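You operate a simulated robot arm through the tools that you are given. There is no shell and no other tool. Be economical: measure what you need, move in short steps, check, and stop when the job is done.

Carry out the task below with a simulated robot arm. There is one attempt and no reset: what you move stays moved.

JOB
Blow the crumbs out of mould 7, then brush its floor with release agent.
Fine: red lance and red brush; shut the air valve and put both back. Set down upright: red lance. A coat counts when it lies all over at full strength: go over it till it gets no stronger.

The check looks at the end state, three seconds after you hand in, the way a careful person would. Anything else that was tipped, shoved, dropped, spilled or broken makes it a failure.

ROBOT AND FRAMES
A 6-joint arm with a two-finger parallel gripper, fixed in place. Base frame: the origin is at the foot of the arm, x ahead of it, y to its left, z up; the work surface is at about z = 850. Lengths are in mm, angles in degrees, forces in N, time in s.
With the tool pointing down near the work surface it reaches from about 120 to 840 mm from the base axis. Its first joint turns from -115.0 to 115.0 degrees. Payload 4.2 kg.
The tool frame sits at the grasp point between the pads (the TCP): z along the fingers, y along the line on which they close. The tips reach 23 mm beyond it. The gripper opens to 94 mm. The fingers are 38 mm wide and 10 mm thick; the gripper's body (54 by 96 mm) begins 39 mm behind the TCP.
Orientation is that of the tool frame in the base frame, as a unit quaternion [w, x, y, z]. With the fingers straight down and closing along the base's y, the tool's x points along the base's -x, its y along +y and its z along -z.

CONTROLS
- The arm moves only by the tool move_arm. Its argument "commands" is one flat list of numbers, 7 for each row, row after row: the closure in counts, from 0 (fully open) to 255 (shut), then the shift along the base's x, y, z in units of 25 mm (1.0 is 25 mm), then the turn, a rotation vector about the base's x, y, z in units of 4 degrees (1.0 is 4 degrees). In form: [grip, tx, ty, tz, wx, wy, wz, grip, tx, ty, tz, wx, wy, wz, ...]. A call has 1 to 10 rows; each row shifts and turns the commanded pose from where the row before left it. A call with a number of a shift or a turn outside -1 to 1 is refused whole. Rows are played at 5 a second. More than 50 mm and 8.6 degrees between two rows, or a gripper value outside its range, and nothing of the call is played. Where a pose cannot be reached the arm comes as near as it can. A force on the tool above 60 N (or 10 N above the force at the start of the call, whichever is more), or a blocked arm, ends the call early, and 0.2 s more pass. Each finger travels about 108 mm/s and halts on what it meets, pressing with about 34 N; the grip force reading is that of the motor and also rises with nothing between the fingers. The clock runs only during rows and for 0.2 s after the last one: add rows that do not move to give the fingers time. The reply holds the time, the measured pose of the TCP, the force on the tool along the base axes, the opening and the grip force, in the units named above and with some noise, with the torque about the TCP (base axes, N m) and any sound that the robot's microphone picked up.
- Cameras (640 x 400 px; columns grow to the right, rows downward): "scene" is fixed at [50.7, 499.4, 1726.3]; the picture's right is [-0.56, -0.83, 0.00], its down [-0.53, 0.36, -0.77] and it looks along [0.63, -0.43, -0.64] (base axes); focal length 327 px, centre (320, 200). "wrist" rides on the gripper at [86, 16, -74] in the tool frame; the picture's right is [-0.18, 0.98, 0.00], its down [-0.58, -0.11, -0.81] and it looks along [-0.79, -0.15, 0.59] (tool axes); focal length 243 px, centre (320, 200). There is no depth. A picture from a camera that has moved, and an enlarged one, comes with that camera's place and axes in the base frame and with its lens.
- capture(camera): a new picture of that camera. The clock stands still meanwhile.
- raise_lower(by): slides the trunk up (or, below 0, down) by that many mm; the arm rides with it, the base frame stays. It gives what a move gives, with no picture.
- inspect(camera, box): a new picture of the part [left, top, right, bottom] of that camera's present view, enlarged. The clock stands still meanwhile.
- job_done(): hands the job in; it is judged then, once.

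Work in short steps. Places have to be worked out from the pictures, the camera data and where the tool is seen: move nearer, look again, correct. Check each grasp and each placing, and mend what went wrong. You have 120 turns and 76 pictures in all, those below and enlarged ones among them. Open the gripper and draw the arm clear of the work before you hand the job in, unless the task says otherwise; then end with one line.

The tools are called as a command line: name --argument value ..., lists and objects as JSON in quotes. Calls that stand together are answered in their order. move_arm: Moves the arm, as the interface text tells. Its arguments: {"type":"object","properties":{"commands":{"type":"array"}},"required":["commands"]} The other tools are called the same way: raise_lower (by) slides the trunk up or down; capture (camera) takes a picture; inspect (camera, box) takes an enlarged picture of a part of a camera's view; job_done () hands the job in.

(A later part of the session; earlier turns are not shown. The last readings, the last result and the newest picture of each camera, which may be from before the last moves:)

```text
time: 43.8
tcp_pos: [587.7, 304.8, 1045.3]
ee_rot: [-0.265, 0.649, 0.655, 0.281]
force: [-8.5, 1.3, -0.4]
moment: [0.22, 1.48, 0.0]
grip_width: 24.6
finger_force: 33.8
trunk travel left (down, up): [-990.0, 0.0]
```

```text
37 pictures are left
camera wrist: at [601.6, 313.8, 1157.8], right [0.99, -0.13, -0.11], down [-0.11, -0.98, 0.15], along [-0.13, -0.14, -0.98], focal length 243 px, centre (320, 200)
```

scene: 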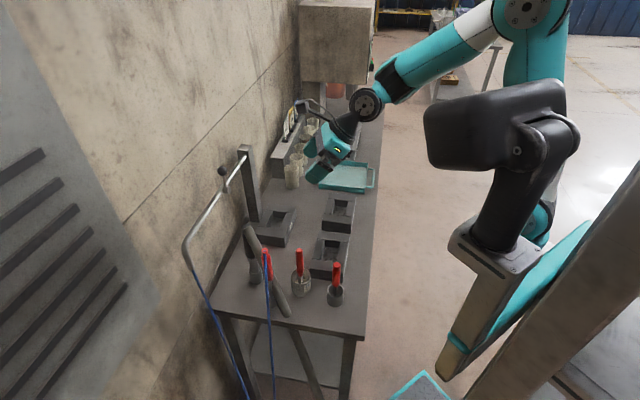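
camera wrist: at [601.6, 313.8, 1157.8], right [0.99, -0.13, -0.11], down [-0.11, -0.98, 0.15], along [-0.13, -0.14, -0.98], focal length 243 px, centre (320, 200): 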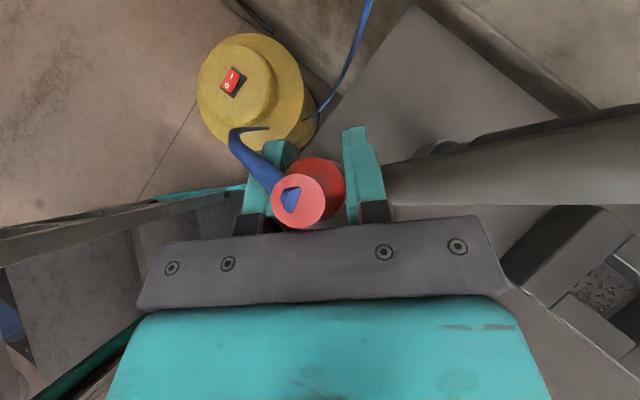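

Gripped (24.6 mm). Lift straight up.

move_arm --commands '[255, -0.04, 0, 0.3, 0, 0, 0, 255, 0, 0, 0.6, 0, 0, 0, 255, 0, 0, 0.9, 0, 0, 0, 255, 0, 0, 1, 0, 0, 0, 255, 0, 0, 1, 0, 0, 0, 255, 0, 0, 1, 0, 0, 0, 255, 0, 0, 1, 0, 0, 0, 255, 0, 0, 1, 0, 0, 0]'

capture --camera "scene"

```text
time: 45.6
tcp_pos: [585.0, 304.6, 1214.7]
ee_rot: [-0.264, 0.65, 0.655, 0.282]
force: [0.4, -0.2, -1.0]
moment: [0.0, 0.05, 0.01]
grip_width: 24.3
finger_force: 33.9
trunk travel left (down, up): [-990.0, 0.0]
```

```text
36 pictures are left
```

scene: 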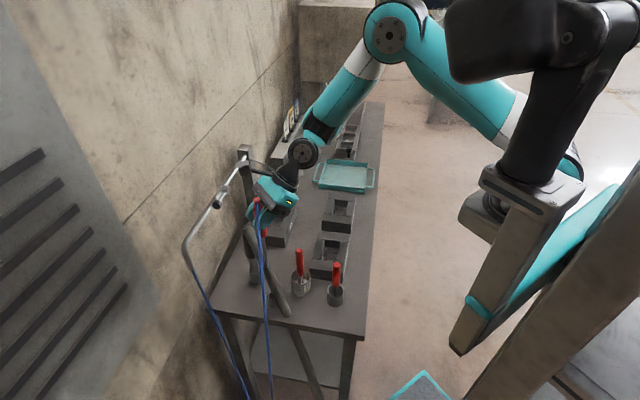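

inspect --camera "scene" --box '[200, 180, 320, 320]'

```text
2.86 times, centred on (260, 250) of scene
camera zoom: at [50.7, 499.4, 1726.3], right [-0.56, -0.83, 0.0], down [-0.53, 0.36, -0.77], along [0.63, -0.43, -0.64], focal length 935 px, centre (491, 57)
```

zoom: 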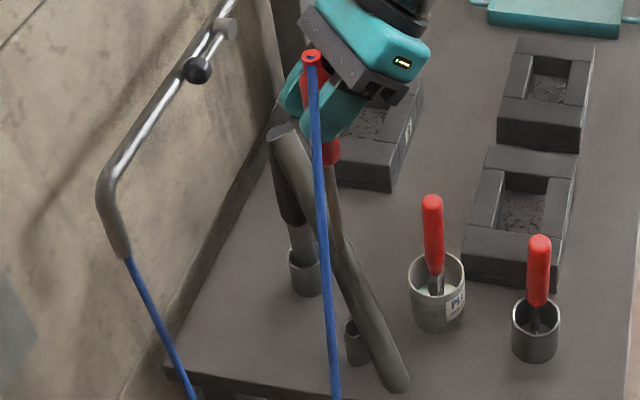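

Lance is clear and the tube didn't move. Carry it high, between the moulds, towards mould 7, turning heading to about 50°.

move_arm --commands '[255, 0, 0, 1, 0, 0, 0, 255, 0, 0, 1, 0, 0, 0, 255, 0.3, -0.6, 1, 0, 0, 0, 255, 0.46, -0.96, 0, 0, 0, -1, 255, 0.46, -0.96, 0, 0, 0, -1, 255, 0.46, -0.96, 0, 0, 0, -1, 255, 0.46, -0.96, 0, 0, 0, -1, 255, 0.46, -0.96, 0, 0, 0, -1, 255, 0.46, -0.96, 0, 0, 0, -1, 255, 0.46, -0.96, 0, 0, 0, -1]'

move_arm --commands '[255, 0.46, -0.96, 0, 0, 0, -1, 255, 0.46, -0.96, 0, 0, 0, -1, 255, 0.46, -0.96, 0, 0, 0, -1, 255, 0.46, -0.96, 0, 0, 0, 0, 255, 0.46, -0.96, 0, 0, 0, 0, 255, 0.46, -0.96, 0, 0, 0, 0, 255, 0.46, -0.96, 0, 0, 0, 0, 255, 0.4, -0.8, 0, 0, 0, 0]'

capture --camera "wrist"

capture --camera "scene"

```text
time: 47.8
tcp_pos: [674.5, 119.1, 1291.5]
ee_rot: [-0.188, 0.789, 0.478, 0.337]
force: [0.4, -0.2, -0.2]
moment: [-0.03, 0.02, -0.03]
grip_width: 24.1
finger_force: 33.8
trunk travel left (down, up): [-990.0, 0.0]
```

```text
time: 49.6
tcp_pos: [761.2, -67.8, 1290.3]
ee_rot: [-0.152, 0.834, 0.394, 0.355]
force: [0.5, 0.4, -1.1]
moment: [0.0, -0.01, -0.03]
grip_width: 24.3
finger_force: 33.5
trunk travel left (down, up): [-990.0, 0.0]
```

```text
34 pictures are left
camera wrist: at [776.8, -70.1, 1404.1], right [0.67, -0.73, -0.11], down [-0.72, -0.68, 0.15], along [-0.18, -0.02, -0.98], focal length 243 px, centre (320, 200)
```

wrist: 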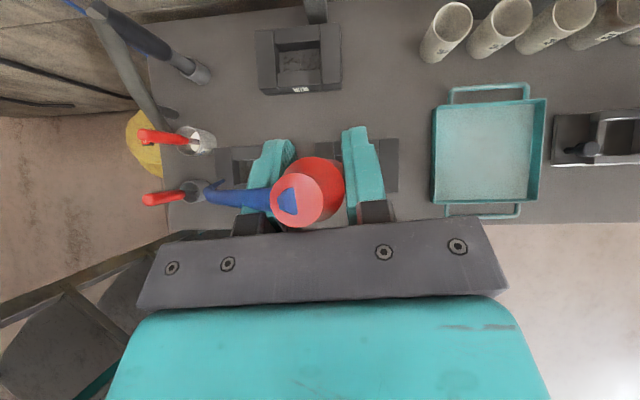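

```text
33 pictures are left
```

scene: 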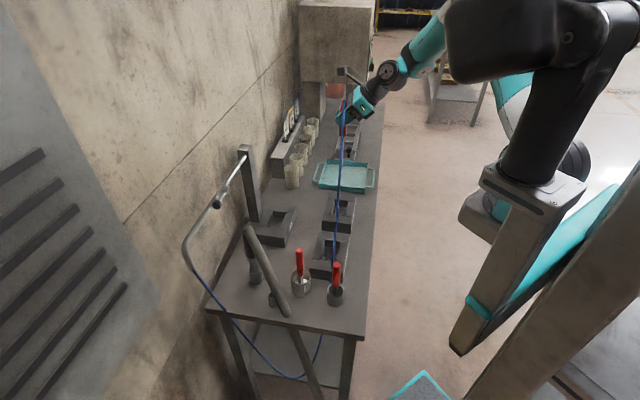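

Mould 7's centre computes to (769,-81), top at z≈930, 127×103 mm, turned 45°. Lower until the tip is just above its rim and check.

move_arm --commands '[255, 0.3, -0.5, -0.9, 0, 0, 0, 255, 0, 0, -0.9, 0, 0, 0, 255, 0, 0, -0.9, 0, 0, 0, 255, 0, 0, -0.9, 0, 0, 0, 255, 0, 0, -0.9, 0, 0, 0, 255, 0, 0, -0.9, 0, 0, 0, 255, 0, 0, -0.9, 0, 0, 0]'

inspect --camera "scene" --box '[280, 120, 400, 260]'

capture --camera "wrist"

```text
time: 51.2
tcp_pos: [772.1, -80.5, 1133.0]
ee_rot: [-0.153, 0.833, 0.395, 0.356]
force: [1.0, -0.3, -1.0]
moment: [0.0, 0.0, -0.02]
grip_width: 24.1
finger_force: 34.4
trunk travel left (down, up): [-990.0, 0.0]
```

```text
2.86 times, centred on (340, 190) of scene
camera zoom: at [50.7, 499.4, 1726.3], right [-0.56, -0.83, 0.0], down [-0.53, 0.36, -0.77], along [0.63, -0.43, -0.64], focal length 935 px, centre (263, 229)
```

zoom: 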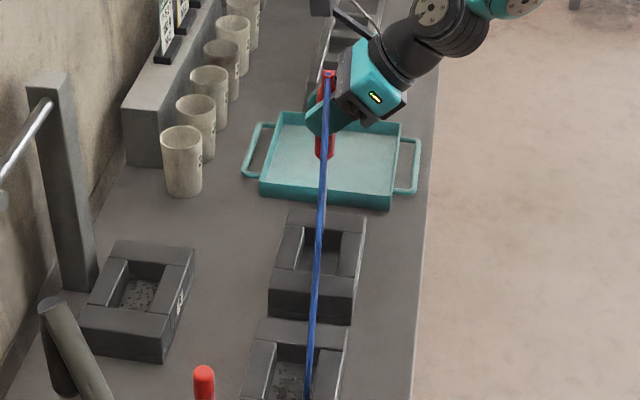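

```text
31 pictures are left
camera wrist: at [786.9, -82.4, 1245.9], right [0.67, -0.73, -0.1], down [-0.72, -0.68, 0.15], along [-0.18, -0.02, -0.98], focal length 243 px, centre (320, 200)
```

wrist: 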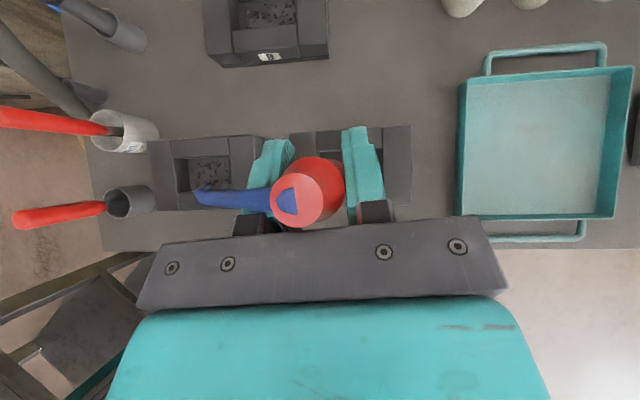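

Look closely at mould 7's cavity.

inspect --camera "scene" --box '[320, 185, 365, 220]'

inspect --camera "wrist" --box '[270, 110, 430, 220]'

```text
11.43 times, centred on (342, 202) of scene
camera zoom: at [50.7, 499.4, 1726.3], right [-0.56, -0.83, 0.0], down [-0.53, 0.36, -0.77], along [0.63, -0.43, -0.64], focal length 3741 px, centre (63, 171)
```

zoom: 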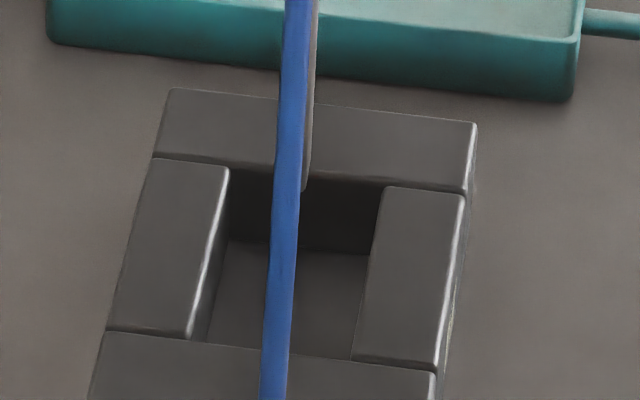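

```text
3.64 times, centred on (350, 165) of wrist
camera zoom: at [786.9, -82.4, 1245.9], right [0.67, -0.73, -0.1], down [-0.72, -0.68, 0.15], along [-0.18, -0.02, -0.98], focal length 882 px, centre (211, 327)
```

zoom: 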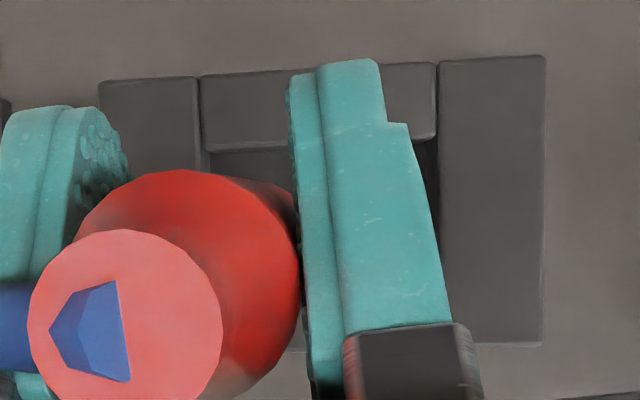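

Crumbs seem already gone where visible, so air is flowing. I'll make a short low sweep through the cavity for the hidden corners, then raise to check.

move_arm --commands '[255, -0.1, 0, -0.8, 0, 0, 0, 255, 0.4, -0.4, 0, 0, 0, 0, 255, 0.25, 0.25, 0, 0, 0, 0, 255, -0.4, 0.4, 0, 0, 0, 0, 255, -0.4, 0.4, 0, 0, 0, 0, 255, -0.3, -0.3, 0, 0, 0, 0, 255, -0.2, -0.2, 0, 0, 0, 0, 255, 0.4, -0.4, 0, 0, 0, 0, 255, 0.4, -0.4, 0, 0, 0, 0, 255, -0.15, 0.65, 0, 0, 0, 0]'

move_arm --commands '[255, 0, 0, 1, 0, 0, 0, 255, 0, 0, 1, 0, 0, 0, 255, 0, 0, 1, 0, 0, 0, 255, 0, 0, 1, 0, 0, 0, 255, 0, 0, 1, 0, 0, 0, 255, -0.5, 0.9, 1, 0, 0, 0, 255, -0.5, 0.9, 1, 0, 0, 0, 255, -0.5, 0.9, 0, 0, 0, 0.5, 255, -0.5, 0.9, 0, 0, 0, 0.5, 255, -0.5, 0.9, 0, 0, 0, 1]'

inspect --camera "scene" --box '[300, 160, 380, 220]'

capture --camera "wrist"

```text
time: 53.4
tcp_pos: [770.9, -79.7, 1110.1]
ee_rot: [-0.152, 0.834, 0.394, 0.355]
force: [0.4, 0.2, -1.8]
moment: [0.01, -0.01, 0.01]
grip_width: 24.7
finger_force: 33.8
trunk travel left (down, up): [-990.0, 0.0]
```

```text
time: 55.6
tcp_pos: [708.9, 31.2, 1289.8]
ee_rot: [-0.177, 0.804, 0.452, 0.343]
force: [0.1, 0.0, -0.5]
moment: [0.01, 0.02, 0.01]
grip_width: 24.4
finger_force: 34.4
trunk travel left (down, up): [-990.0, 0.0]
```

```text
6.67 times, centred on (340, 190) of scene
camera zoom: at [50.7, 499.4, 1726.3], right [-0.56, -0.83, 0.0], down [-0.53, 0.36, -0.77], along [0.63, -0.43, -0.64], focal length 2182 px, centre (187, 267)
```

zoom: 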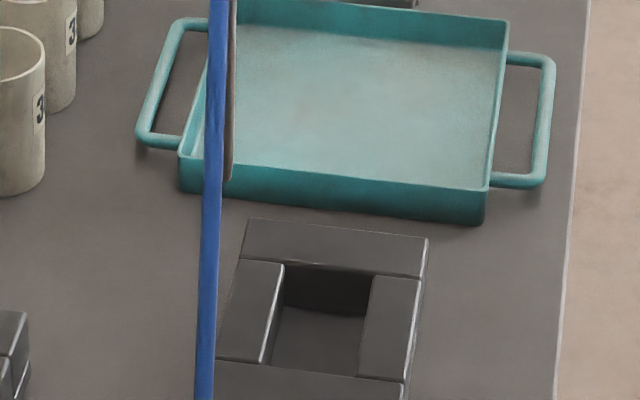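

```text
27 pictures are left
camera wrist: at [723.8, 32.0, 1403.6], right [0.77, -0.63, -0.11], down [-0.62, -0.77, 0.15], along [-0.18, -0.05, -0.98], focal length 243 px, centre (320, 200)
```

wrist: 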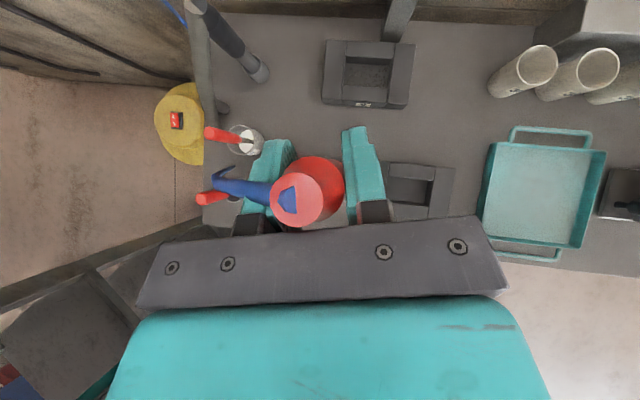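

inspect --camera "wrist" --box '[375, 150, 465, 220]'

```text
5.71 times, centred on (420, 185) of wrist
camera zoom: at [723.8, 32.0, 1403.6], right [0.77, -0.63, -0.11], down [-0.62, -0.77, 0.15], along [-0.18, -0.05, -0.98], focal length 1386 px, centre (-251, 286)
```

zoom: 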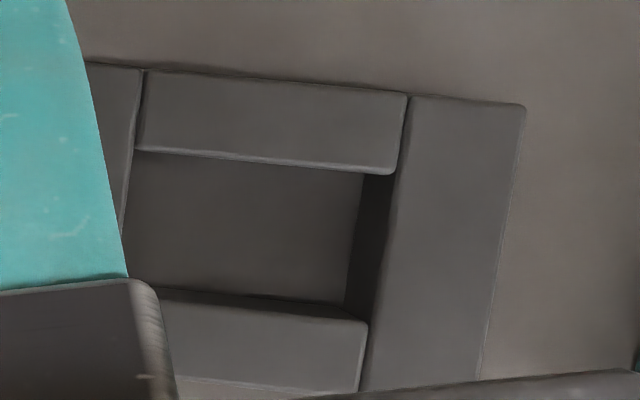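

Cavity is clean. Carry the lance back above its holder with its original heading.

move_arm --commands '[255, -0.41, 0.91, 0, 0, 0, 1, 255, -0.41, 0.91, 0, 0, 0, 1, 255, -0.41, 0.91, 0, 0, 0, 1, 255, -0.41, 0.91, 0, 0, 0, 1, 255, -0.41, 0.91, 0, 0, 0, 1, 255, -0.41, 0.91, 0, 0, 0, 1, 255, -0.41, 0.91, 0, 0, 0, 1, 255, -0.41, 0.91, 0, 0, 0, 1, 255, -0.41, 0.91, 0, 0, 0, 0, 255, -0.41, 0.91, 0, 0, 0, 0]'

move_arm --commands '[255, -0.41, 0.91, 0, 0, 0, 0, 255, -0.35, 0.94, 0, 0, 0, 0, 255, 0, 0, -1, 0, 0, 0, 255, 0, 0, -1, 0, 0, 0, 255, 0, 0, -0.7, 0, 0, 0, 255, 0, 0, 0, 0, 0, 0]'

```text
time: 57.8
tcp_pos: [606.0, 261.4, 1288.3]
ee_rot: [-0.264, 0.649, 0.655, 0.282]
force: [1.0, 0.6, -0.2]
moment: [0.0, 0.02, 0.02]
grip_width: 24.3
finger_force: 33.6
trunk travel left (down, up): [-990.0, 0.0]
```

```text
time: 59.2
tcp_pos: [585.8, 308.7, 1219.4]
ee_rot: [-0.264, 0.649, 0.655, 0.282]
force: [0.4, 0.1, -1.3]
moment: [-0.01, -0.03, 0.01]
grip_width: 24.3
finger_force: 34.0
trunk travel left (down, up): [-990.0, 0.0]
```

Correct by -4 mm in y and descend until the tip is just above the holder, then look.

move_arm --commands '[255, 0.02, -0.16, -0.5, 0, 0, 0, 255, 0, 0, -1, 0, 0, 0, 255, 0, 0, -1, 0, 0, 0, 255, 0, 0, -1, 0, 0, 0, 255, 0, 0, -0.9, 0, 0, 0, 255, 0, 0, 0, 0, 0, 0]'

inspect --camera "scene" --box '[240, 225, 310, 325]'

```text
time: 60.6
tcp_pos: [586.3, 303.5, 1109.8]
ee_rot: [-0.264, 0.649, 0.655, 0.282]
force: [-0.3, -0.6, -1.2]
moment: [-0.01, 0.0, 0.0]
grip_width: 24.1
finger_force: 33.8
trunk travel left (down, up): [-990.0, 0.0]
```

```text
4.00 times, centred on (275, 275) of scene
camera zoom: at [50.7, 499.4, 1726.3], right [-0.56, -0.83, 0.0], down [-0.53, 0.36, -0.77], along [0.63, -0.43, -0.64], focal length 1309 px, centre (500, -100)
```

zoom: 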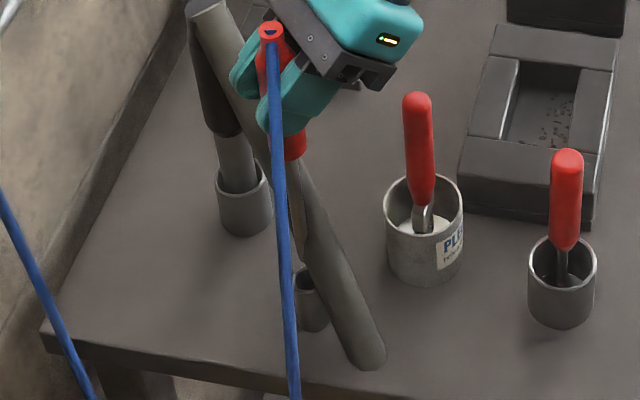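

Zoom on tip and holder.

inspect --camera "scene" --box '[304, 280, 330, 312]'

inspect --camera "scene" --box '[305, 230, 355, 280]'

```text
12.50 times, centred on (317, 296) of scene
camera zoom: at [50.7, 499.4, 1726.3], right [-0.56, -0.83, 0.0], down [-0.53, 0.36, -0.77], along [0.63, -0.43, -0.64], focal length 4091 px, centre (358, -1000)
```

zoom: 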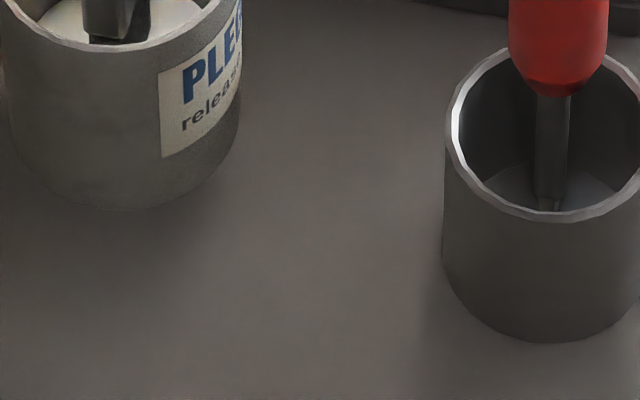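

```text
8.00 times, centred on (330, 255) of scene
camera zoom: at [50.7, 499.4, 1726.3], right [-0.56, -0.83, 0.0], down [-0.53, 0.36, -0.77], along [0.63, -0.43, -0.64], focal length 2618 px, centre (240, -240)
```

zoom: 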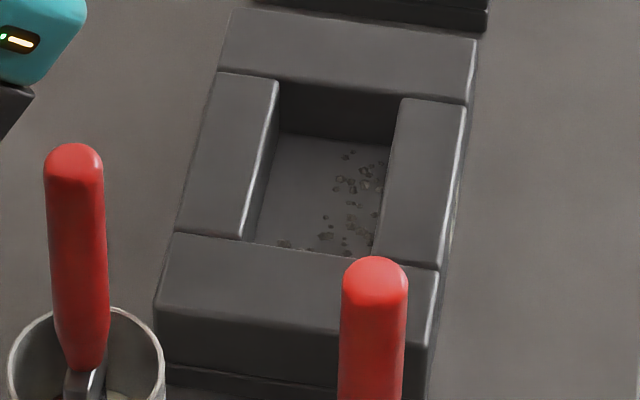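

My transit seems to have cleared part of mould 8's crumbs, regrettably; it can't be undone. Now check tip versus holder.

inspect --camera "scene" --box '[258, 280, 290, 310]'

```text
13.33 times, centred on (274, 295) of scene
camera zoom: at [50.7, 499.4, 1726.3], right [-0.56, -0.83, 0.0], down [-0.53, 0.36, -0.77], along [0.63, -0.43, -0.64], focal length 4364 px, centre (933, -1067)
```

zoom: 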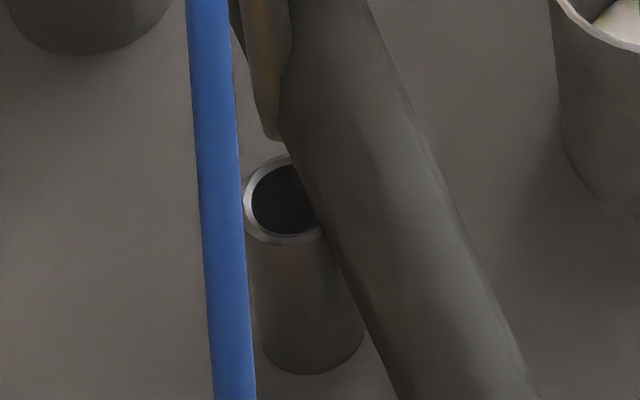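

Tip is lined up within ~2 mm with a tapered end. Descend gently.

move_arm --commands '[255, -0.02, -0.02, -0.5, 0, 0, 0, 255, 0, 0, -0.5, 0, 0, 0, 255, 0, 0, -0.4, 0, 0, 0]'

inspect --camera "scene" --box '[255, 265, 290, 310]'

```text
time: 61.4
tcp_pos: [584.5, 303.8, 1074.0]
ee_rot: [-0.264, 0.649, 0.655, 0.282]
force: [-1.6, 0.4, -1.1]
moment: [0.1, 0.34, 0.0]
grip_width: 24.1
finger_force: 34.3
trunk travel left (down, up): [-990.0, 0.0]
```

```text
8.89 times, centred on (272, 288) of scene
camera zoom: at [50.7, 499.4, 1726.3], right [-0.56, -0.83, 0.0], down [-0.53, 0.36, -0.77], along [0.63, -0.43, -0.64], focal length 2909 px, centre (742, -578)
```

zoom: 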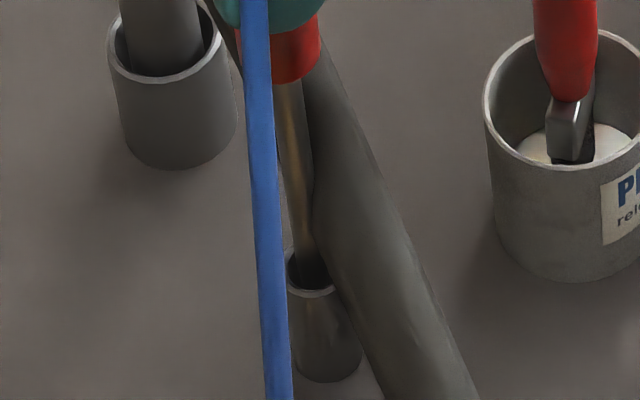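

Tip is in the holder. Continue to the original height.

move_arm --commands '[255, -0.04, 0, -0.4, 0, 0, 0, 255, 0, 0, -0.4, 0, 0, 0, 255, 0, 0, -0.3, 0, 0, 0, 255, 0, 0, 0, 0, 0, 0]'

```text
time: 62.4
tcp_pos: [583.5, 302.5, 1046.7]
ee_rot: [-0.266, 0.648, 0.656, 0.281]
force: [-0.9, 1.9, -0.2]
moment: [0.44, 0.1, 0.01]
grip_width: 24.3
finger_force: 33.9
trunk travel left (down, up): [-990.0, 0.0]
```

Lower 2 mm more to rest it, then open to the same clearance as before.

move_arm --commands '[255, 0, 0.03, -0.07, 0, 0, 0, 255, 0, 0, 0, 0, 0, 0, 180, 0, 0, 0, 0, 0, 0, 136, 0, 0, 0, 0, 0, 0, 136, 0, 0, 0, 0, 0, 0]'

inspect --camera "scene" --box '[240, 225, 310, 325]'

```text
time: 63.6
tcp_pos: [583.5, 301.5, 1045.4]
ee_rot: [-0.265, 0.649, 0.656, 0.281]
force: [-0.3, -0.4, 0.2]
moment: [0.01, -0.03, 0.03]
grip_width: 44.0
finger_force: 0.1
trunk travel left (down, up): [-990.0, 0.0]
```

```text
4.00 times, centred on (275, 275) of scene
camera zoom: at [50.7, 499.4, 1726.3], right [-0.56, -0.83, 0.0], down [-0.53, 0.36, -0.77], along [0.63, -0.43, -0.64], focal length 1309 px, centre (500, -100)
```

zoom: 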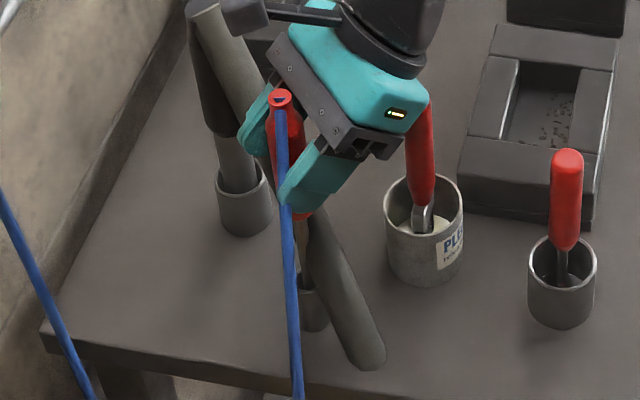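

Lance stands in its holder. Back the fingers off diagonally, then rise and tilt towards horizontal for shutting the valve.

move_arm --commands '[136, 0, -0.7, 0.73, 0, 0, 0, 136, 0, -0.7, 0.73, 0, 0, 0, 136, 0, -0.7, 0.73, 0, 0, 0, 136, 0, -0.5, 1, 0, 0, 0, 136, 0, 0, 1, 1, 0, 0, 136, 0, 0, 1, 1, 0, 0, 136, 0, 0, 1, 1, 0, 0, 255, 0, 0, 1, 1, 0, 0, 255, 0, 0, 0, 0, 0, -1, 255, 0, 0, 0, 0, 0, -1]'

move_arm --commands '[255, 0.8, 0.8, 0, 0, 0, -1, 255, 0.8, 0.8, 0, 0, 0, -1, 255, 0.8, 0.8, 0, 0, 0, -1, 255, 0.8, 0.8, 0, 0, 0, -1, 255, 0.9, 0.9, 0, 0, 0, 0]'

capture --camera "wrist"

```text
time: 65.8
tcp_pos: [586.7, 240.6, 1224.6]
ee_rot: [-0.325, 0.647, 0.566, 0.394]
force: [0.4, 0.1, 0.1]
moment: [0.02, 0.01, 0.0]
grip_width: 0.0
finger_force: 34.2
trunk travel left (down, up): [-990.0, 0.0]
```

```text
time: 67.0
tcp_pos: [685.8, 341.1, 1223.5]
ee_rot: [-0.267, 0.72, 0.47, 0.435]
force: [0.3, -0.2, 0.3]
moment: [0.03, -0.04, 0.0]
grip_width: 0.0
finger_force: 33.8
trunk travel left (down, up): [-990.0, 0.0]
```

```text
19 pictures are left
camera wrist: at [689.1, 314.0, 1335.0], right [0.86, -0.49, -0.14], down [-0.51, -0.85, -0.13], along [-0.06, 0.18, -0.98], focal length 243 px, centre (320, 200)
```

wrist: 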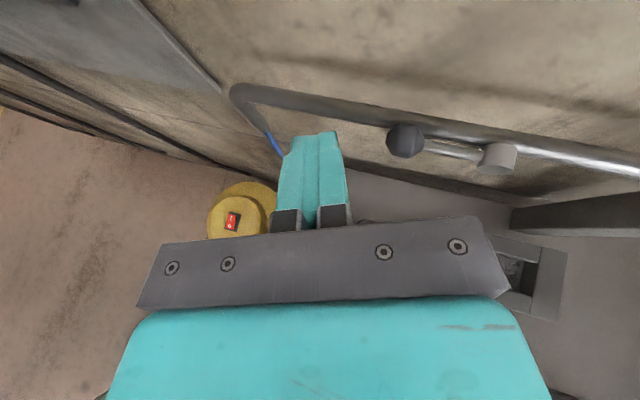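

Knob confirmed at (757,355,1150). Go down on its free end side, then slide under it.

move_arm --commands '[255, 0.96, 0.84, -0.9, 0, 0, 0, 255, 0, 0, -0.8, 0, 0, 0, 255, 0, 0, -0.8, 0, 0, 0, 255, 0, 0, -0.8, 0, 0, 0, 255, 0, 0, -0.72, 0, 0, 0, 255, 0.4, -0.4, 0, 0, 0, 0, 255, 0.5, -0.5, 0, 0, 0, 0, 255, 0.48, -0.48, 0, 0, 0, 0]'

capture --camera "wrist"

```text
time: 68.8
tcp_pos: [747.8, 327.5, 1123.2]
ee_rot: [-0.267, 0.72, 0.471, 0.435]
force: [1.3, -0.1, -0.5]
moment: [0.0, -0.01, -0.03]
grip_width: 0.0
finger_force: 34.2
trunk travel left (down, up): [-990.0, 0.0]
```

```text
18 pictures are left
camera wrist: at [749.6, 300.4, 1235.6], right [0.86, -0.49, -0.14], down [-0.5, -0.85, -0.13], along [-0.06, 0.18, -0.98], focal length 243 px, centre (320, 200)
```

wrist: 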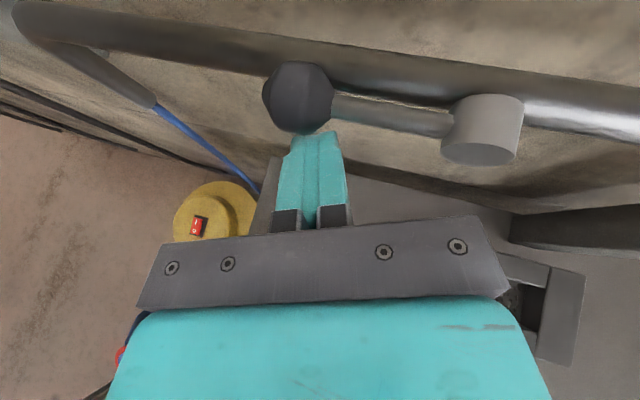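

Fingertip is just under the knob. Advance 4 mm and lift along the arc.

move_arm --commands '[255, 0.06, 0.15, 0.1, 0, 0, 0, 255, -0.07, 0.07, 0.6, 0, 0, 0, 255, -0.07, 0.07, 0.64, 0, 0, 0, 255, -0.07, 0.07, 0.64, 0, 0, 0, 255, 0.21, -0.21, 0.7, 0, 0, 0, 255, 0.21, -0.21, 0.7, 0, 0, 0, 255, 0.35, -0.35, 0.4, 0, 0, 0, 255, 0.3, -0.3, 0.3, 0, 0, 0]'

capture --camera "wrist"

```text
time: 70.6
tcp_pos: [769.5, 311.0, 1227.7]
ee_rot: [-0.267, 0.72, 0.47, 0.436]
force: [0.6, 0.0, -0.2]
moment: [-0.02, -0.01, -0.02]
grip_width: 0.0
finger_force: 33.5
trunk travel left (down, up): [-990.0, 0.0]
```

```text
17 pictures are left
camera wrist: at [771.9, 283.7, 1339.6], right [0.86, -0.49, -0.14], down [-0.51, -0.85, -0.13], along [-0.05, 0.18, -0.98], focal length 243 px, centre (320, 200)
```

wrist: 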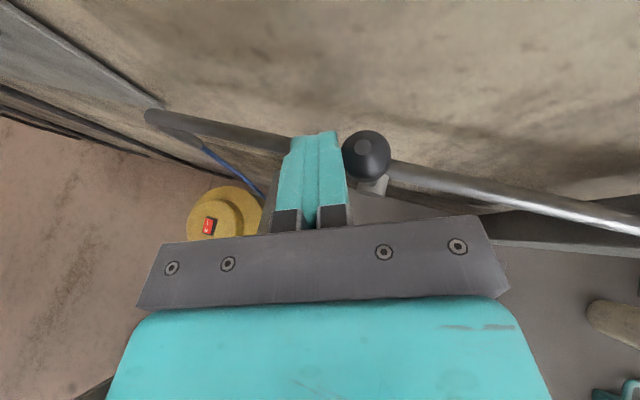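

Lever is nearly upright (about 7° left). Push another 8 mm.

move_arm --commands '[255, 0.12, -0.12, 0.05, 0, 0, 0, 255, 0.13, -0.13, 0, 0, 0, 0, 255, 0, 0, 0, 0, 0, 0]'

inspect --camera "scene" --box '[170, 140, 300, 230]'

```text
time: 71.4
tcp_pos: [777.2, 304.9, 1228.2]
ee_rot: [-0.268, 0.719, 0.471, 0.435]
force: [-0.6, 0.0, 0.2]
moment: [0.05, 0.02, 0.01]
grip_width: 0.0
finger_force: 34.1
trunk travel left (down, up): [-990.0, 0.0]
```

```text
4.44 times, centred on (235, 185) of scene
camera zoom: at [50.7, 499.4, 1726.3], right [-0.56, -0.83, 0.0], down [-0.53, 0.36, -0.77], along [0.63, -0.43, -0.64], focal length 1455 px, centre (698, 267)
```

zoom: 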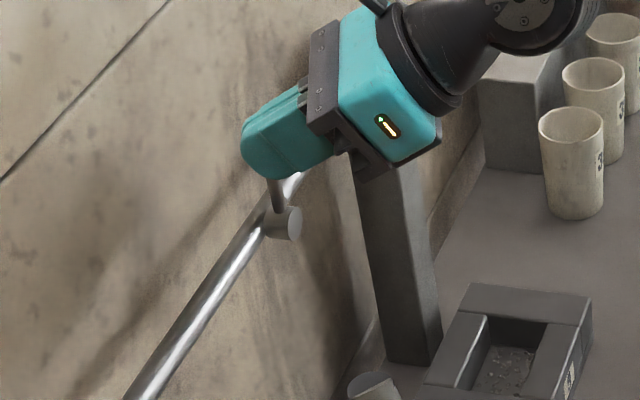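

Back off and verify the lever.

move_arm --commands '[255, -0.6, 0.6, 0, 0, 0, 0, 255, -0.5, -0.9, 0.2, 0, 0, 0, 255, -0.5, -0.9, 0.2, 0, 0, 0, 255, -0.2, -0.8, 0.2, 0, 0, 0]'

capture --camera "wrist"

```text
time: 72.4
tcp_pos: [730.2, 253.1, 1242.3]
ee_rot: [-0.267, 0.719, 0.47, 0.436]
force: [0.3, 0.4, 0.8]
moment: [-0.04, -0.01, 0.0]
grip_width: 0.0
finger_force: 34.2
trunk travel left (down, up): [-990.0, 0.0]
```

```text
15 pictures are left
camera wrist: at [732.4, 226.1, 1353.3], right [0.86, -0.49, -0.14], down [-0.5, -0.85, -0.13], along [-0.05, 0.18, -0.98], focal length 243 px, centre (320, 200)
```

wrist: 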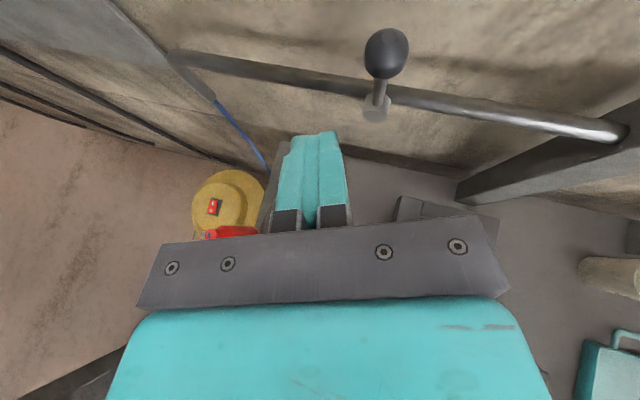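

Lever is back exactly where it was (shut). Now to the brush in the release-agent pot: tilt 45°, heading +y, staying above and behind it.

move_arm --commands '[255, -0.6, -0.41, 0, -0.916, 0.4, 0, 255, -0.6, -0.41, 0, -0.916, 0.4, 0, 120, -0.6, -0.41, 0, -0.916, 0.4, 0, 120, -0.6, -0.41, -0.6, -0.916, 0.4, 0, 120, -0.61, -0.41, -0.6, 0, 0, 1, 120, -0.61, -0.41, -0.6, 0, 0, 1, 120, -0.61, -0.41, -0.6, 0, 0, 1, 120, -0.61, -0.41, -0.6, 0, 0, 1, 120, -0.61, -0.41, -0.5, 0, 0, 1, 120, -0.61, -0.41, -0.5, 0, 0, 0.9]'

capture --camera "wrist"

```text
time: 74.6
tcp_pos: [578.2, 152.3, 1143.6]
ee_rot: [-0.263, 0.651, 0.653, 0.283]
force: [0.8, 0.0, -0.3]
moment: [-0.04, 0.0, 0.0]
grip_width: 49.6
finger_force: 0.0
trunk travel left (down, up): [-990.0, 0.0]
```

```text
14 pictures are left
camera wrist: at [592.0, 160.8, 1257.0], right [0.99, -0.14, -0.1], down [-0.12, -0.98, 0.15], along [-0.12, -0.13, -0.98], focal length 243 px, centre (320, 200)
```

wrist: 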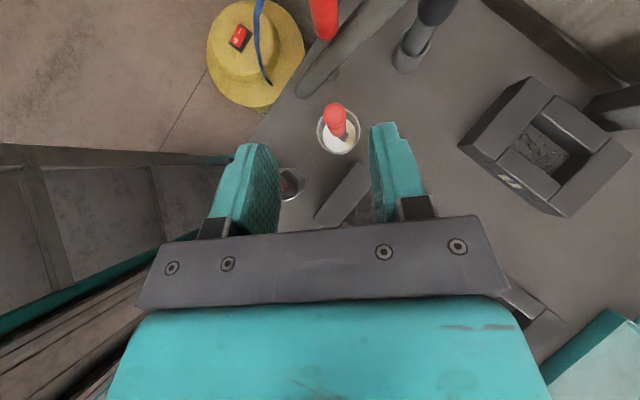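

Enlarge both pots to make sure which is the brush.

inspect --camera "wrist" --box '[275, 90, 375, 210]'

```text
3.33 times, centred on (325, 150) of wrist
camera zoom: at [592.0, 160.8, 1257.0], right [0.99, -0.14, -0.1], down [-0.12, -0.98, 0.15], along [-0.12, -0.13, -0.98], focal length 809 px, centre (303, 367)
```

zoom: 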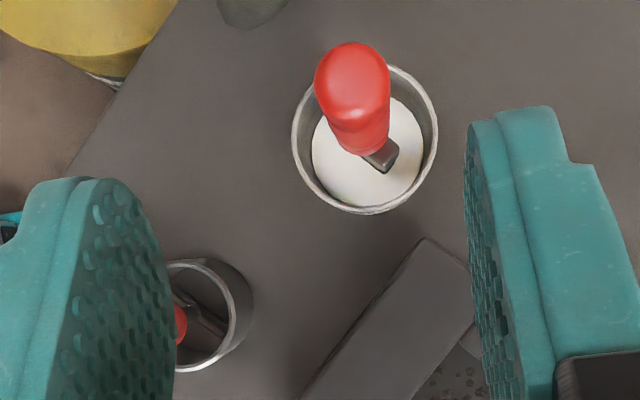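

The brush stands in the PLEGIVO release agent at (588,204), handle z≈916–1031; the other one is dry. Descend and approach diagonally, gripping at z≈985.

move_arm --commands '[136, 0.4, -0.05, -1, 0, 0, 0, 136, 0, 0, -1, 0, 0, 0, 136, 0, 0, -1, 0, 0, 0, 136, 0, 0, -1, 0, 0, 0, 136, 0, 0.55, -0.58, 0, 0, 0, 136, 0, 0.55, -0.58, 0, 0, 0, 136, 0, 0.4, -0.42, 0, 0, 0]'

capture --camera "wrist"

```text
time: 76.2
tcp_pos: [589.2, 188.7, 1005.0]
ee_rot: [-0.263, 0.651, 0.654, 0.283]
force: [-0.2, -0.6, 0.3]
moment: [-0.02, 0.0, -0.01]
grip_width: 43.9
finger_force: 0.1
trunk travel left (down, up): [-990.0, 0.0]
```

```text
12 pictures are left
camera wrist: at [602.2, 196.3, 1119.0], right [0.99, -0.14, -0.1], down [-0.12, -0.98, 0.15], along [-0.12, -0.13, -0.98], focal length 243 px, centre (320, 200)
```

wrist: 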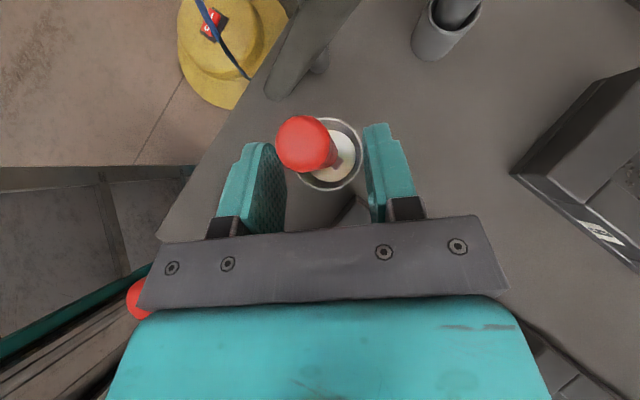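

Centred in x. Advance the rest and grip.

move_arm --commands '[136, -0.02, 0.3, -0.4, 0, 0, 0, 136, -0.02, 0.28, -0.4, 0, 0, 0, 255, 0, 0, 0, 0, 0, 0, 255, 0, 0, 0, 0, 0, 0, 255, 0, 0, 0, 0, 0, 0]'

```text
time: 77.4
tcp_pos: [587.7, 203.2, 984.1]
ee_rot: [-0.262, 0.651, 0.653, 0.284]
force: [-0.2, -0.1, -0.3]
moment: [0.02, 0.0, 0.0]
grip_width: 20.2
finger_force: 33.7
trunk travel left (down, up): [-990.0, 0.0]
```

Gripped (20 mm). Lift straight, pause over the pot to drip, and go up.

move_arm --commands '[255, 0, 0, 0.6, 0, 0, 0, 255, 0, 0, 0.8, 0, 0, 0, 255, 0, 0, 1, 0, 0, 0, 255, 0, 0, 0, 0, 0, 0, 255, 0, 0, 0, 0, 0, 0, 255, 0, 0, 0, 0, 0, 0, 255, 0, 0, 1, 0, 0, 0, 255, 0, 0, 1, 0, 0, 0, 255, 0, 0, 1, 0, 0, 0, 255, 0, 0, 1, 0, 0, 0]'

inspect --camera "scene" --box '[230, 170, 380, 320]'

```text
time: 79.6
tcp_pos: [586.3, 204.9, 1139.8]
ee_rot: [-0.263, 0.651, 0.653, 0.283]
force: [0.6, -0.9, -0.5]
moment: [0.06, 0.02, -0.04]
grip_width: 20.1
finger_force: 33.5
trunk travel left (down, up): [-990.0, 0.0]
```

```text
2.67 times, centred on (305, 245) of scene
camera zoom: at [50.7, 499.4, 1726.3], right [-0.56, -0.83, 0.0], down [-0.53, 0.36, -0.77], along [0.63, -0.43, -0.64], focal length 873 px, centre (360, 80)
```

zoom: 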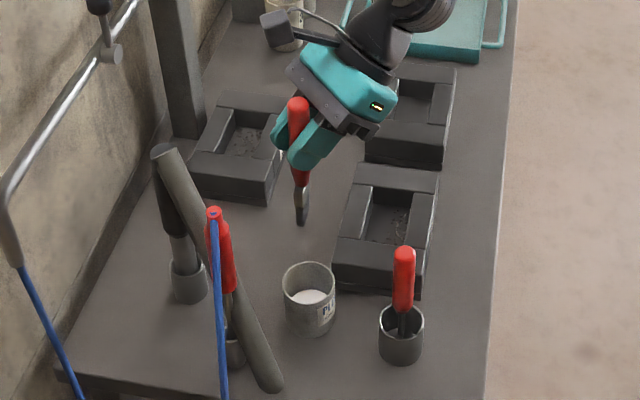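

Brush is out, pot and others undisturbed. Re-triangulating gives mould 7's cavity centre nearer (795,-100), top z≈900. Carry the brush there, avoiding mould 8.

move_arm --commands '[255, 0.9, -0.96, 0, 0, 0, -1, 255, 0.9, -0.96, 0, 0, 0, -1, 255, 0.9, -0.96, 0, 0, 0, -1, 255, 0.9, -0.96, 0, 0, 0, -1, 255, 0.9, -0.96, 0, 0, 0, -1, 255, 0.9, -0.96, 0, 0, 0, -1, 255, 0.43, -0.91, 0, 0, 0, -1, 255, 0.43, -0.91, 0, 0, 0, -1, 255, 0.43, -0.91, 0, 0, 0, -1, 255, 0.43, -0.91, 0, 0, 0, -1]'

capture --camera "wrist"

```text
time: 81.8
tcp_pos: [766.5, -30.8, 1143.3]
ee_rot: [-0.149, 0.836, 0.391, 0.356]
force: [0.6, 0.8, -0.2]
moment: [0.0, 0.03, 0.02]
grip_width: 20.1
finger_force: 34.0
trunk travel left (down, up): [-990.0, 0.0]
```

```text
10 pictures are left
camera wrist: at [781.0, -34.2, 1257.8], right [0.67, -0.74, -0.1], down [-0.72, -0.67, 0.15], along [-0.18, -0.02, -0.98], focal length 243 px, centre (320, 200)
```

wrist: 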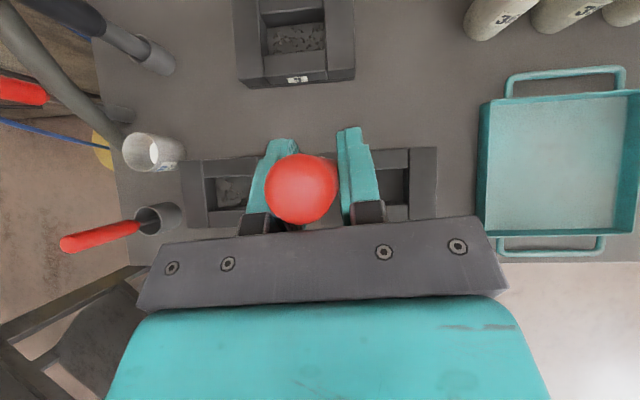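

Cavity corners at z≈900 from two cameras: (769,-41),(732,-80),(834,-104),(795,-140); centre (782,-91), 90×53 mm. Move over the centre and lower to near the floor.

move_arm --commands '[255, 0.21, -0.8, 0, 0, 0, 0, 255, 0.21, -0.8, 0, 0, 0, 0, 255, 0.22, -0.8, 0, 0, 0, 0, 255, 0, 0, -0.9, 0, 0, 0, 255, 0, 0, -0.9, 0, 0, 0, 255, 0, 0, -0.9, 0, 0, 0, 255, 0, 0, -0.9, 0, 0, 0, 255, 0, 0, -0.9, 0, 0, 0, 255, 0, 0, -0.6, 0, 0, 0]'

inspect --camera "scene" --box '[310, 165, 375, 225]'

```text
time: 83.8
tcp_pos: [781.7, -92.4, 1017.5]
ee_rot: [-0.15, 0.835, 0.391, 0.356]
force: [-0.3, -0.2, -0.6]
moment: [0.01, 0.0, 0.0]
grip_width: 20.1
finger_force: 34.0
trunk travel left (down, up): [-990.0, 0.0]
```

```text
6.67 times, centred on (342, 195) of scene
camera zoom: at [50.7, 499.4, 1726.3], right [-0.56, -0.83, 0.0], down [-0.53, 0.36, -0.77], along [0.63, -0.43, -0.64], focal length 2182 px, centre (170, 233)
```

zoom: 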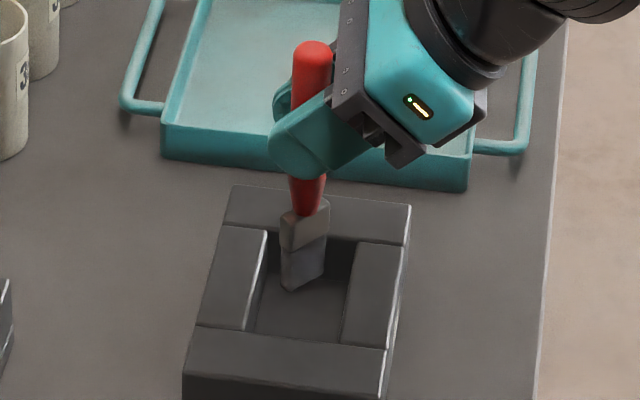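

Brush tip at z≈902 over the cavity's centre; the brush is ~27 mm wide. Turn it -28° so its width lies across the cavity, then lower.

move_arm --commands '[255, 0.02, 0.03, 0, 0, 0, -1, 255, 0, 0, 0, 0, 0, -1, 255, 0, 0, 0, 0, 0, -1, 255, 0, 0, 0, 0, 0, -1, 255, 0, 0, 0, 0, 0, -1, 255, 0, 0, 0, 0, 0, -1, 255, 0, 0, 0, 0, 0, -1, 255, 0, 0, -0.5, 0, 0, 0, 255, 0, 0, -0.5, 0, 0, 0, 255, 0, 0, -0.2, 0, 0, 0]'

move_arm --commands '[255, 0, 0, -0.12, 0, 0, 0, 255, 0, 0, -0.12, 0, 0, 0, 255, 0, 0, 0, 0, 0, 0]'

```text
time: 86.0
tcp_pos: [782.6, -91.1, 985.8]
ee_rot: [-0.059, 0.905, 0.177, 0.381]
force: [-0.5, 0.2, 0.0]
moment: [0.01, -0.01, 0.01]
grip_width: 20.3
finger_force: 34.2
trunk travel left (down, up): [-990.0, 0.0]
```

```text
time: 86.8
tcp_pos: [782.3, -91.4, 981.4]
ee_rot: [-0.06, 0.905, 0.178, 0.382]
force: [-0.7, 0.3, 1.6]
moment: [0.01, 0.04, -0.01]
grip_width: 20.1
finger_force: 34.1
trunk travel left (down, up): [-990.0, 0.0]
```

Perhaps first touch (Fz 1.6). Lower in 2 mm steps.

move_arm --commands '[255, 0, 0, -0.08, 0, 0, 0, 255, 0, 0, 0, 0, 0, 0]'

move_arm --commands '[255, 0, 0, -0.08, 0, 0, 0, 255, 0, 0, 0, 0, 0, 0]'

inspect --camera "scene" --box '[320, 185, 365, 220]'

```text
time: 87.4
tcp_pos: [782.8, -90.1, 980.1]
ee_rot: [-0.06, 0.904, 0.178, 0.383]
force: [-2.7, 0.3, 13.5]
moment: [0.15, 0.18, 0.04]
grip_width: 19.8
finger_force: 34.5
trunk travel left (down, up): [-990.0, 0.0]
```

```text
time: 88.0
tcp_pos: [783.6, -90.4, 978.6]
ee_rot: [-0.059, 0.904, 0.177, 0.385]
force: [-2.7, -0.6, 31.4]
moment: [0.28, 0.19, -0.01]
grip_width: 20.1
finger_force: 34.1
trunk travel left (down, up): [-990.0, 0.0]
```

```text
11.43 times, centred on (342, 202) of scene
camera zoom: at [50.7, 499.4, 1726.3], right [-0.56, -0.83, 0.0], down [-0.53, 0.36, -0.77], along [0.63, -0.43, -0.64], focal length 3741 px, centre (63, 171)
```

zoom: 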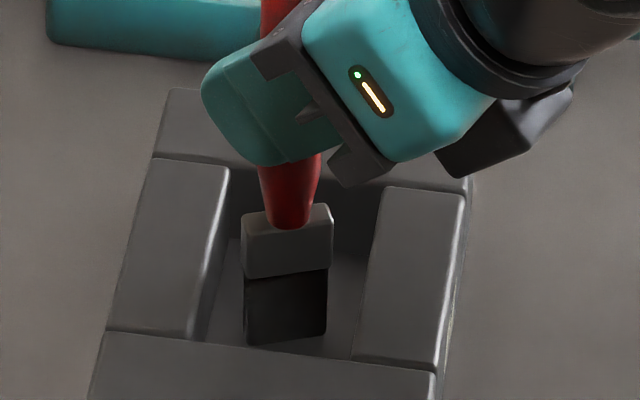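

Floor found (TCP z≈980.5); brush is aligned with the cavity. Ease the pressure and start long strokes on one half, then the other.

move_arm --commands '[255, 0.31, 0.31, 0.1, 0, 0, 0, 255, 0.5, -0.5, 0, 0, 0, 0, 255, 0.5, -0.5, 0, 0, 0, 0, 255, -0.5, 0.5, 0, 0, 0, 0, 255, -0.5, 0.5, 0, 0, 0, 0, 255, -0.5, 0.5, 0, 0, 0, 0, 255, -0.5, 0.5, 0, 0, 0, 0, 255, 0.5, -0.5, 0, 0, 0, 0, 255, 0.5, -0.5, 0, 0, 0, 0, 255, 0.5, -0.5, 0, 0, 0, 0]'

```text
time: 90.2
tcp_pos: [802.5, -95.9, 977.9]
ee_rot: [-0.06, 0.905, 0.178, 0.383]
force: [-2.9, 2.9, 13.1]
moment: [0.44, 0.16, 0.05]
grip_width: 20.1
finger_force: 34.2
trunk travel left (down, up): [-990.0, 0.0]
```

Good, steady 13 N. Now the other half.

move_arm --commands '[255, 0.5, -0.5, 0, 0, 0, 0, 255, -0.62, -0.62, 0, 0, 0, 0, 255, -0.5, 0.5, 0, 0, 0, 0, 255, -0.5, 0.5, 0, 0, 0, 0, 255, -0.5, 0.5, 0, 0, 0, 0, 255, -0.5, 0.5, 0, 0, 0, 0, 255, 0.5, -0.5, 0, 0, 0, 0, 255, 0.5, -0.5, 0, 0, 0, 0, 255, 0.5, -0.5, 0, 0, 0, 0, 255, 0.5, -0.5, 0, 0, 0, 0]'

move_arm --commands '[255, 0.31, 0.31, 0, 0, 0, 0, 255, -0.5, 0.5, 0, 0, 0, 0, 255, -0.5, 0.5, 0, 0, 0, 0, 255, -0.5, 0.5, 0, 0, 0, 0, 255, -0.5, 0.5, 0, 0, 0, 0, 255, 0.31, 0.31, 0.2, 0, 0, 0, 255, 0, 0, 1, 0, 0, 0, 255, 0, 0, 1, 0, 0, 0, 255, -0.2, 0.9, 1, 0, 0, 0]'

inspect --camera "scene" --box '[320, 185, 365, 220]'

```text
time: 92.4
tcp_pos: [797.3, -123.7, 977.5]
ee_rot: [-0.061, 0.905, 0.178, 0.381]
force: [-10.0, 7.2, 23.9]
moment: [0.75, 0.8, -0.04]
grip_width: 20.2
finger_force: 34.2
trunk travel left (down, up): [-990.0, 0.0]
```

```text
time: 94.4
tcp_pos: [758.7, -35.9, 1056.2]
ee_rot: [-0.06, 0.905, 0.177, 0.382]
force: [0.9, -0.6, -0.8]
moment: [0.03, -0.02, 0.08]
grip_width: 19.8
finger_force: 34.3
trunk travel left (down, up): [-990.0, 0.0]
```

```text
11.43 times, centred on (342, 202) of scene
camera zoom: at [50.7, 499.4, 1726.3], right [-0.56, -0.83, 0.0], down [-0.53, 0.36, -0.77], along [0.63, -0.43, -0.64], focal length 3741 px, centre (63, 171)
```

zoom: 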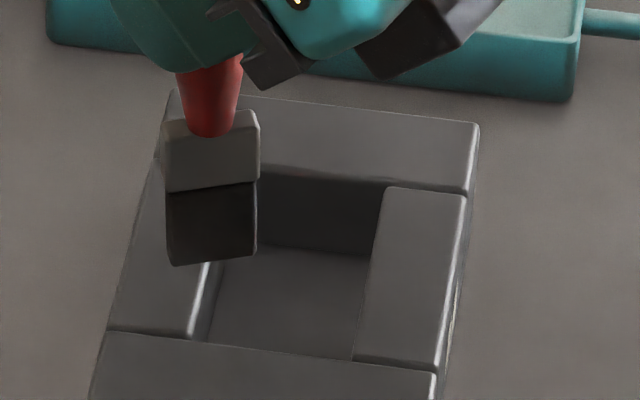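

No obvious coat from this angle; look with the wrist camera.

inspect --camera "wrist" --box '[320, 100, 500, 225]'

```text
3.20 times, centred on (410, 162) of wrist
camera zoom: at [771.8, -45.3, 1171.0], right [0.24, -0.96, -0.1], down [-0.96, -0.26, 0.15], along [-0.17, 0.06, -0.98], focal length 776 px, centre (32, 320)
```

zoom: 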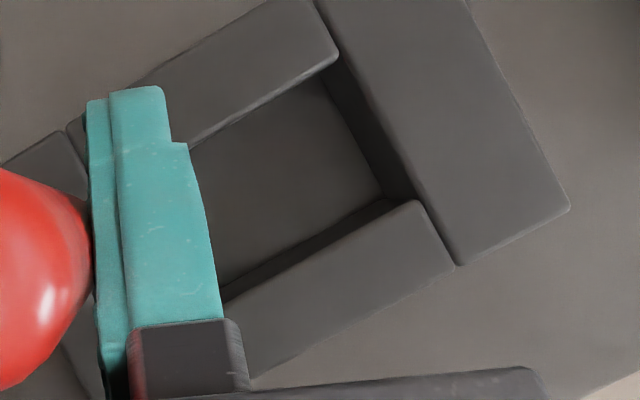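

No clear coat visible yet; it may build up over passes. Go back in and do more overlapping passes.

move_arm --commands '[255, 0.2, -0.9, -1, 0, 0, 0, 255, 0, 0, -1, 0, 0, 0, 255, 0, 0, -1, 0, 0, 0, 255, 0, 0, -0.2, 0, 0, 0, 255, 0.5, -0.5, 0, 0, 0, 0, 255, 0.5, -0.5, 0, 0, 0, 0, 255, 0.5, -0.5, 0, 0, 0, 0, 255, 0.5, -0.5, 0, 0, 0, 0, 255, -0.31, -0.31, 0, 0, 0, 0, 255, -0.5, 0.5, 0, 0, 0, 0]'

move_arm --commands '[255, -0.5, 0.5, 0, 0, 0, 0, 255, -0.5, 0.5, 0, 0, 0, 0, 255, -0.5, 0.5, 0, 0, 0, 0, 255, -0.31, -0.31, 0, 0, 0, 0, 255, 0.5, -0.5, 0, 0, 0, 0, 255, 0.5, -0.5, 0, 0, 0, 0, 255, 0.5, -0.5, 0, 0, 0, 0, 255, 0.5, -0.5, 0, 0, 0, 0, 255, 0.31, 0.31, 0, 0, 0, 0, 255, 0.31, 0.31, 0, 0, 0, 0]'

inspect --camera "scene" --box '[325, 190, 360, 218]'

```text
time: 96.6
tcp_pos: [792.5, -104.9, 978.1]
ee_rot: [-0.059, 0.905, 0.177, 0.382]
force: [0.5, 0.0, -0.1]
moment: [0.03, -0.01, 0.04]
grip_width: 20.1
finger_force: 33.8
trunk travel left (down, up): [-990.0, 0.0]
```

```text
time: 98.8
tcp_pos: [815.0, -107.7, 977.5]
ee_rot: [-0.059, 0.905, 0.177, 0.382]
force: [-1.8, 0.7, -1.4]
moment: [0.05, 0.02, 0.0]
grip_width: 19.9
finger_force: 34.1
trunk travel left (down, up): [-990.0, 0.0]
```

```text
14.29 times, centred on (342, 204) of scene
camera zoom: at [50.7, 499.4, 1726.3], right [-0.56, -0.83, 0.0], down [-0.53, 0.36, -0.77], along [0.63, -0.43, -0.64], focal length 4676 px, centre (-1, 143)
```

zoom: 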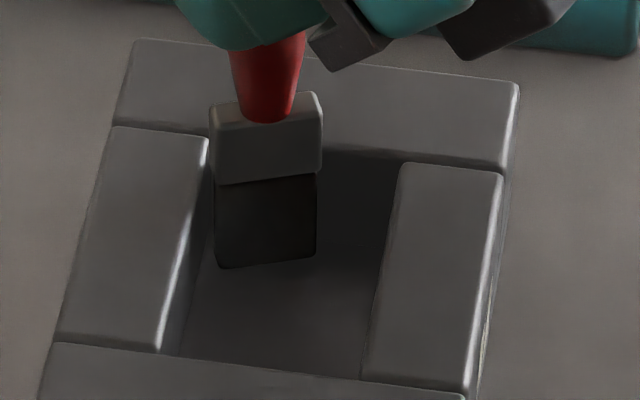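

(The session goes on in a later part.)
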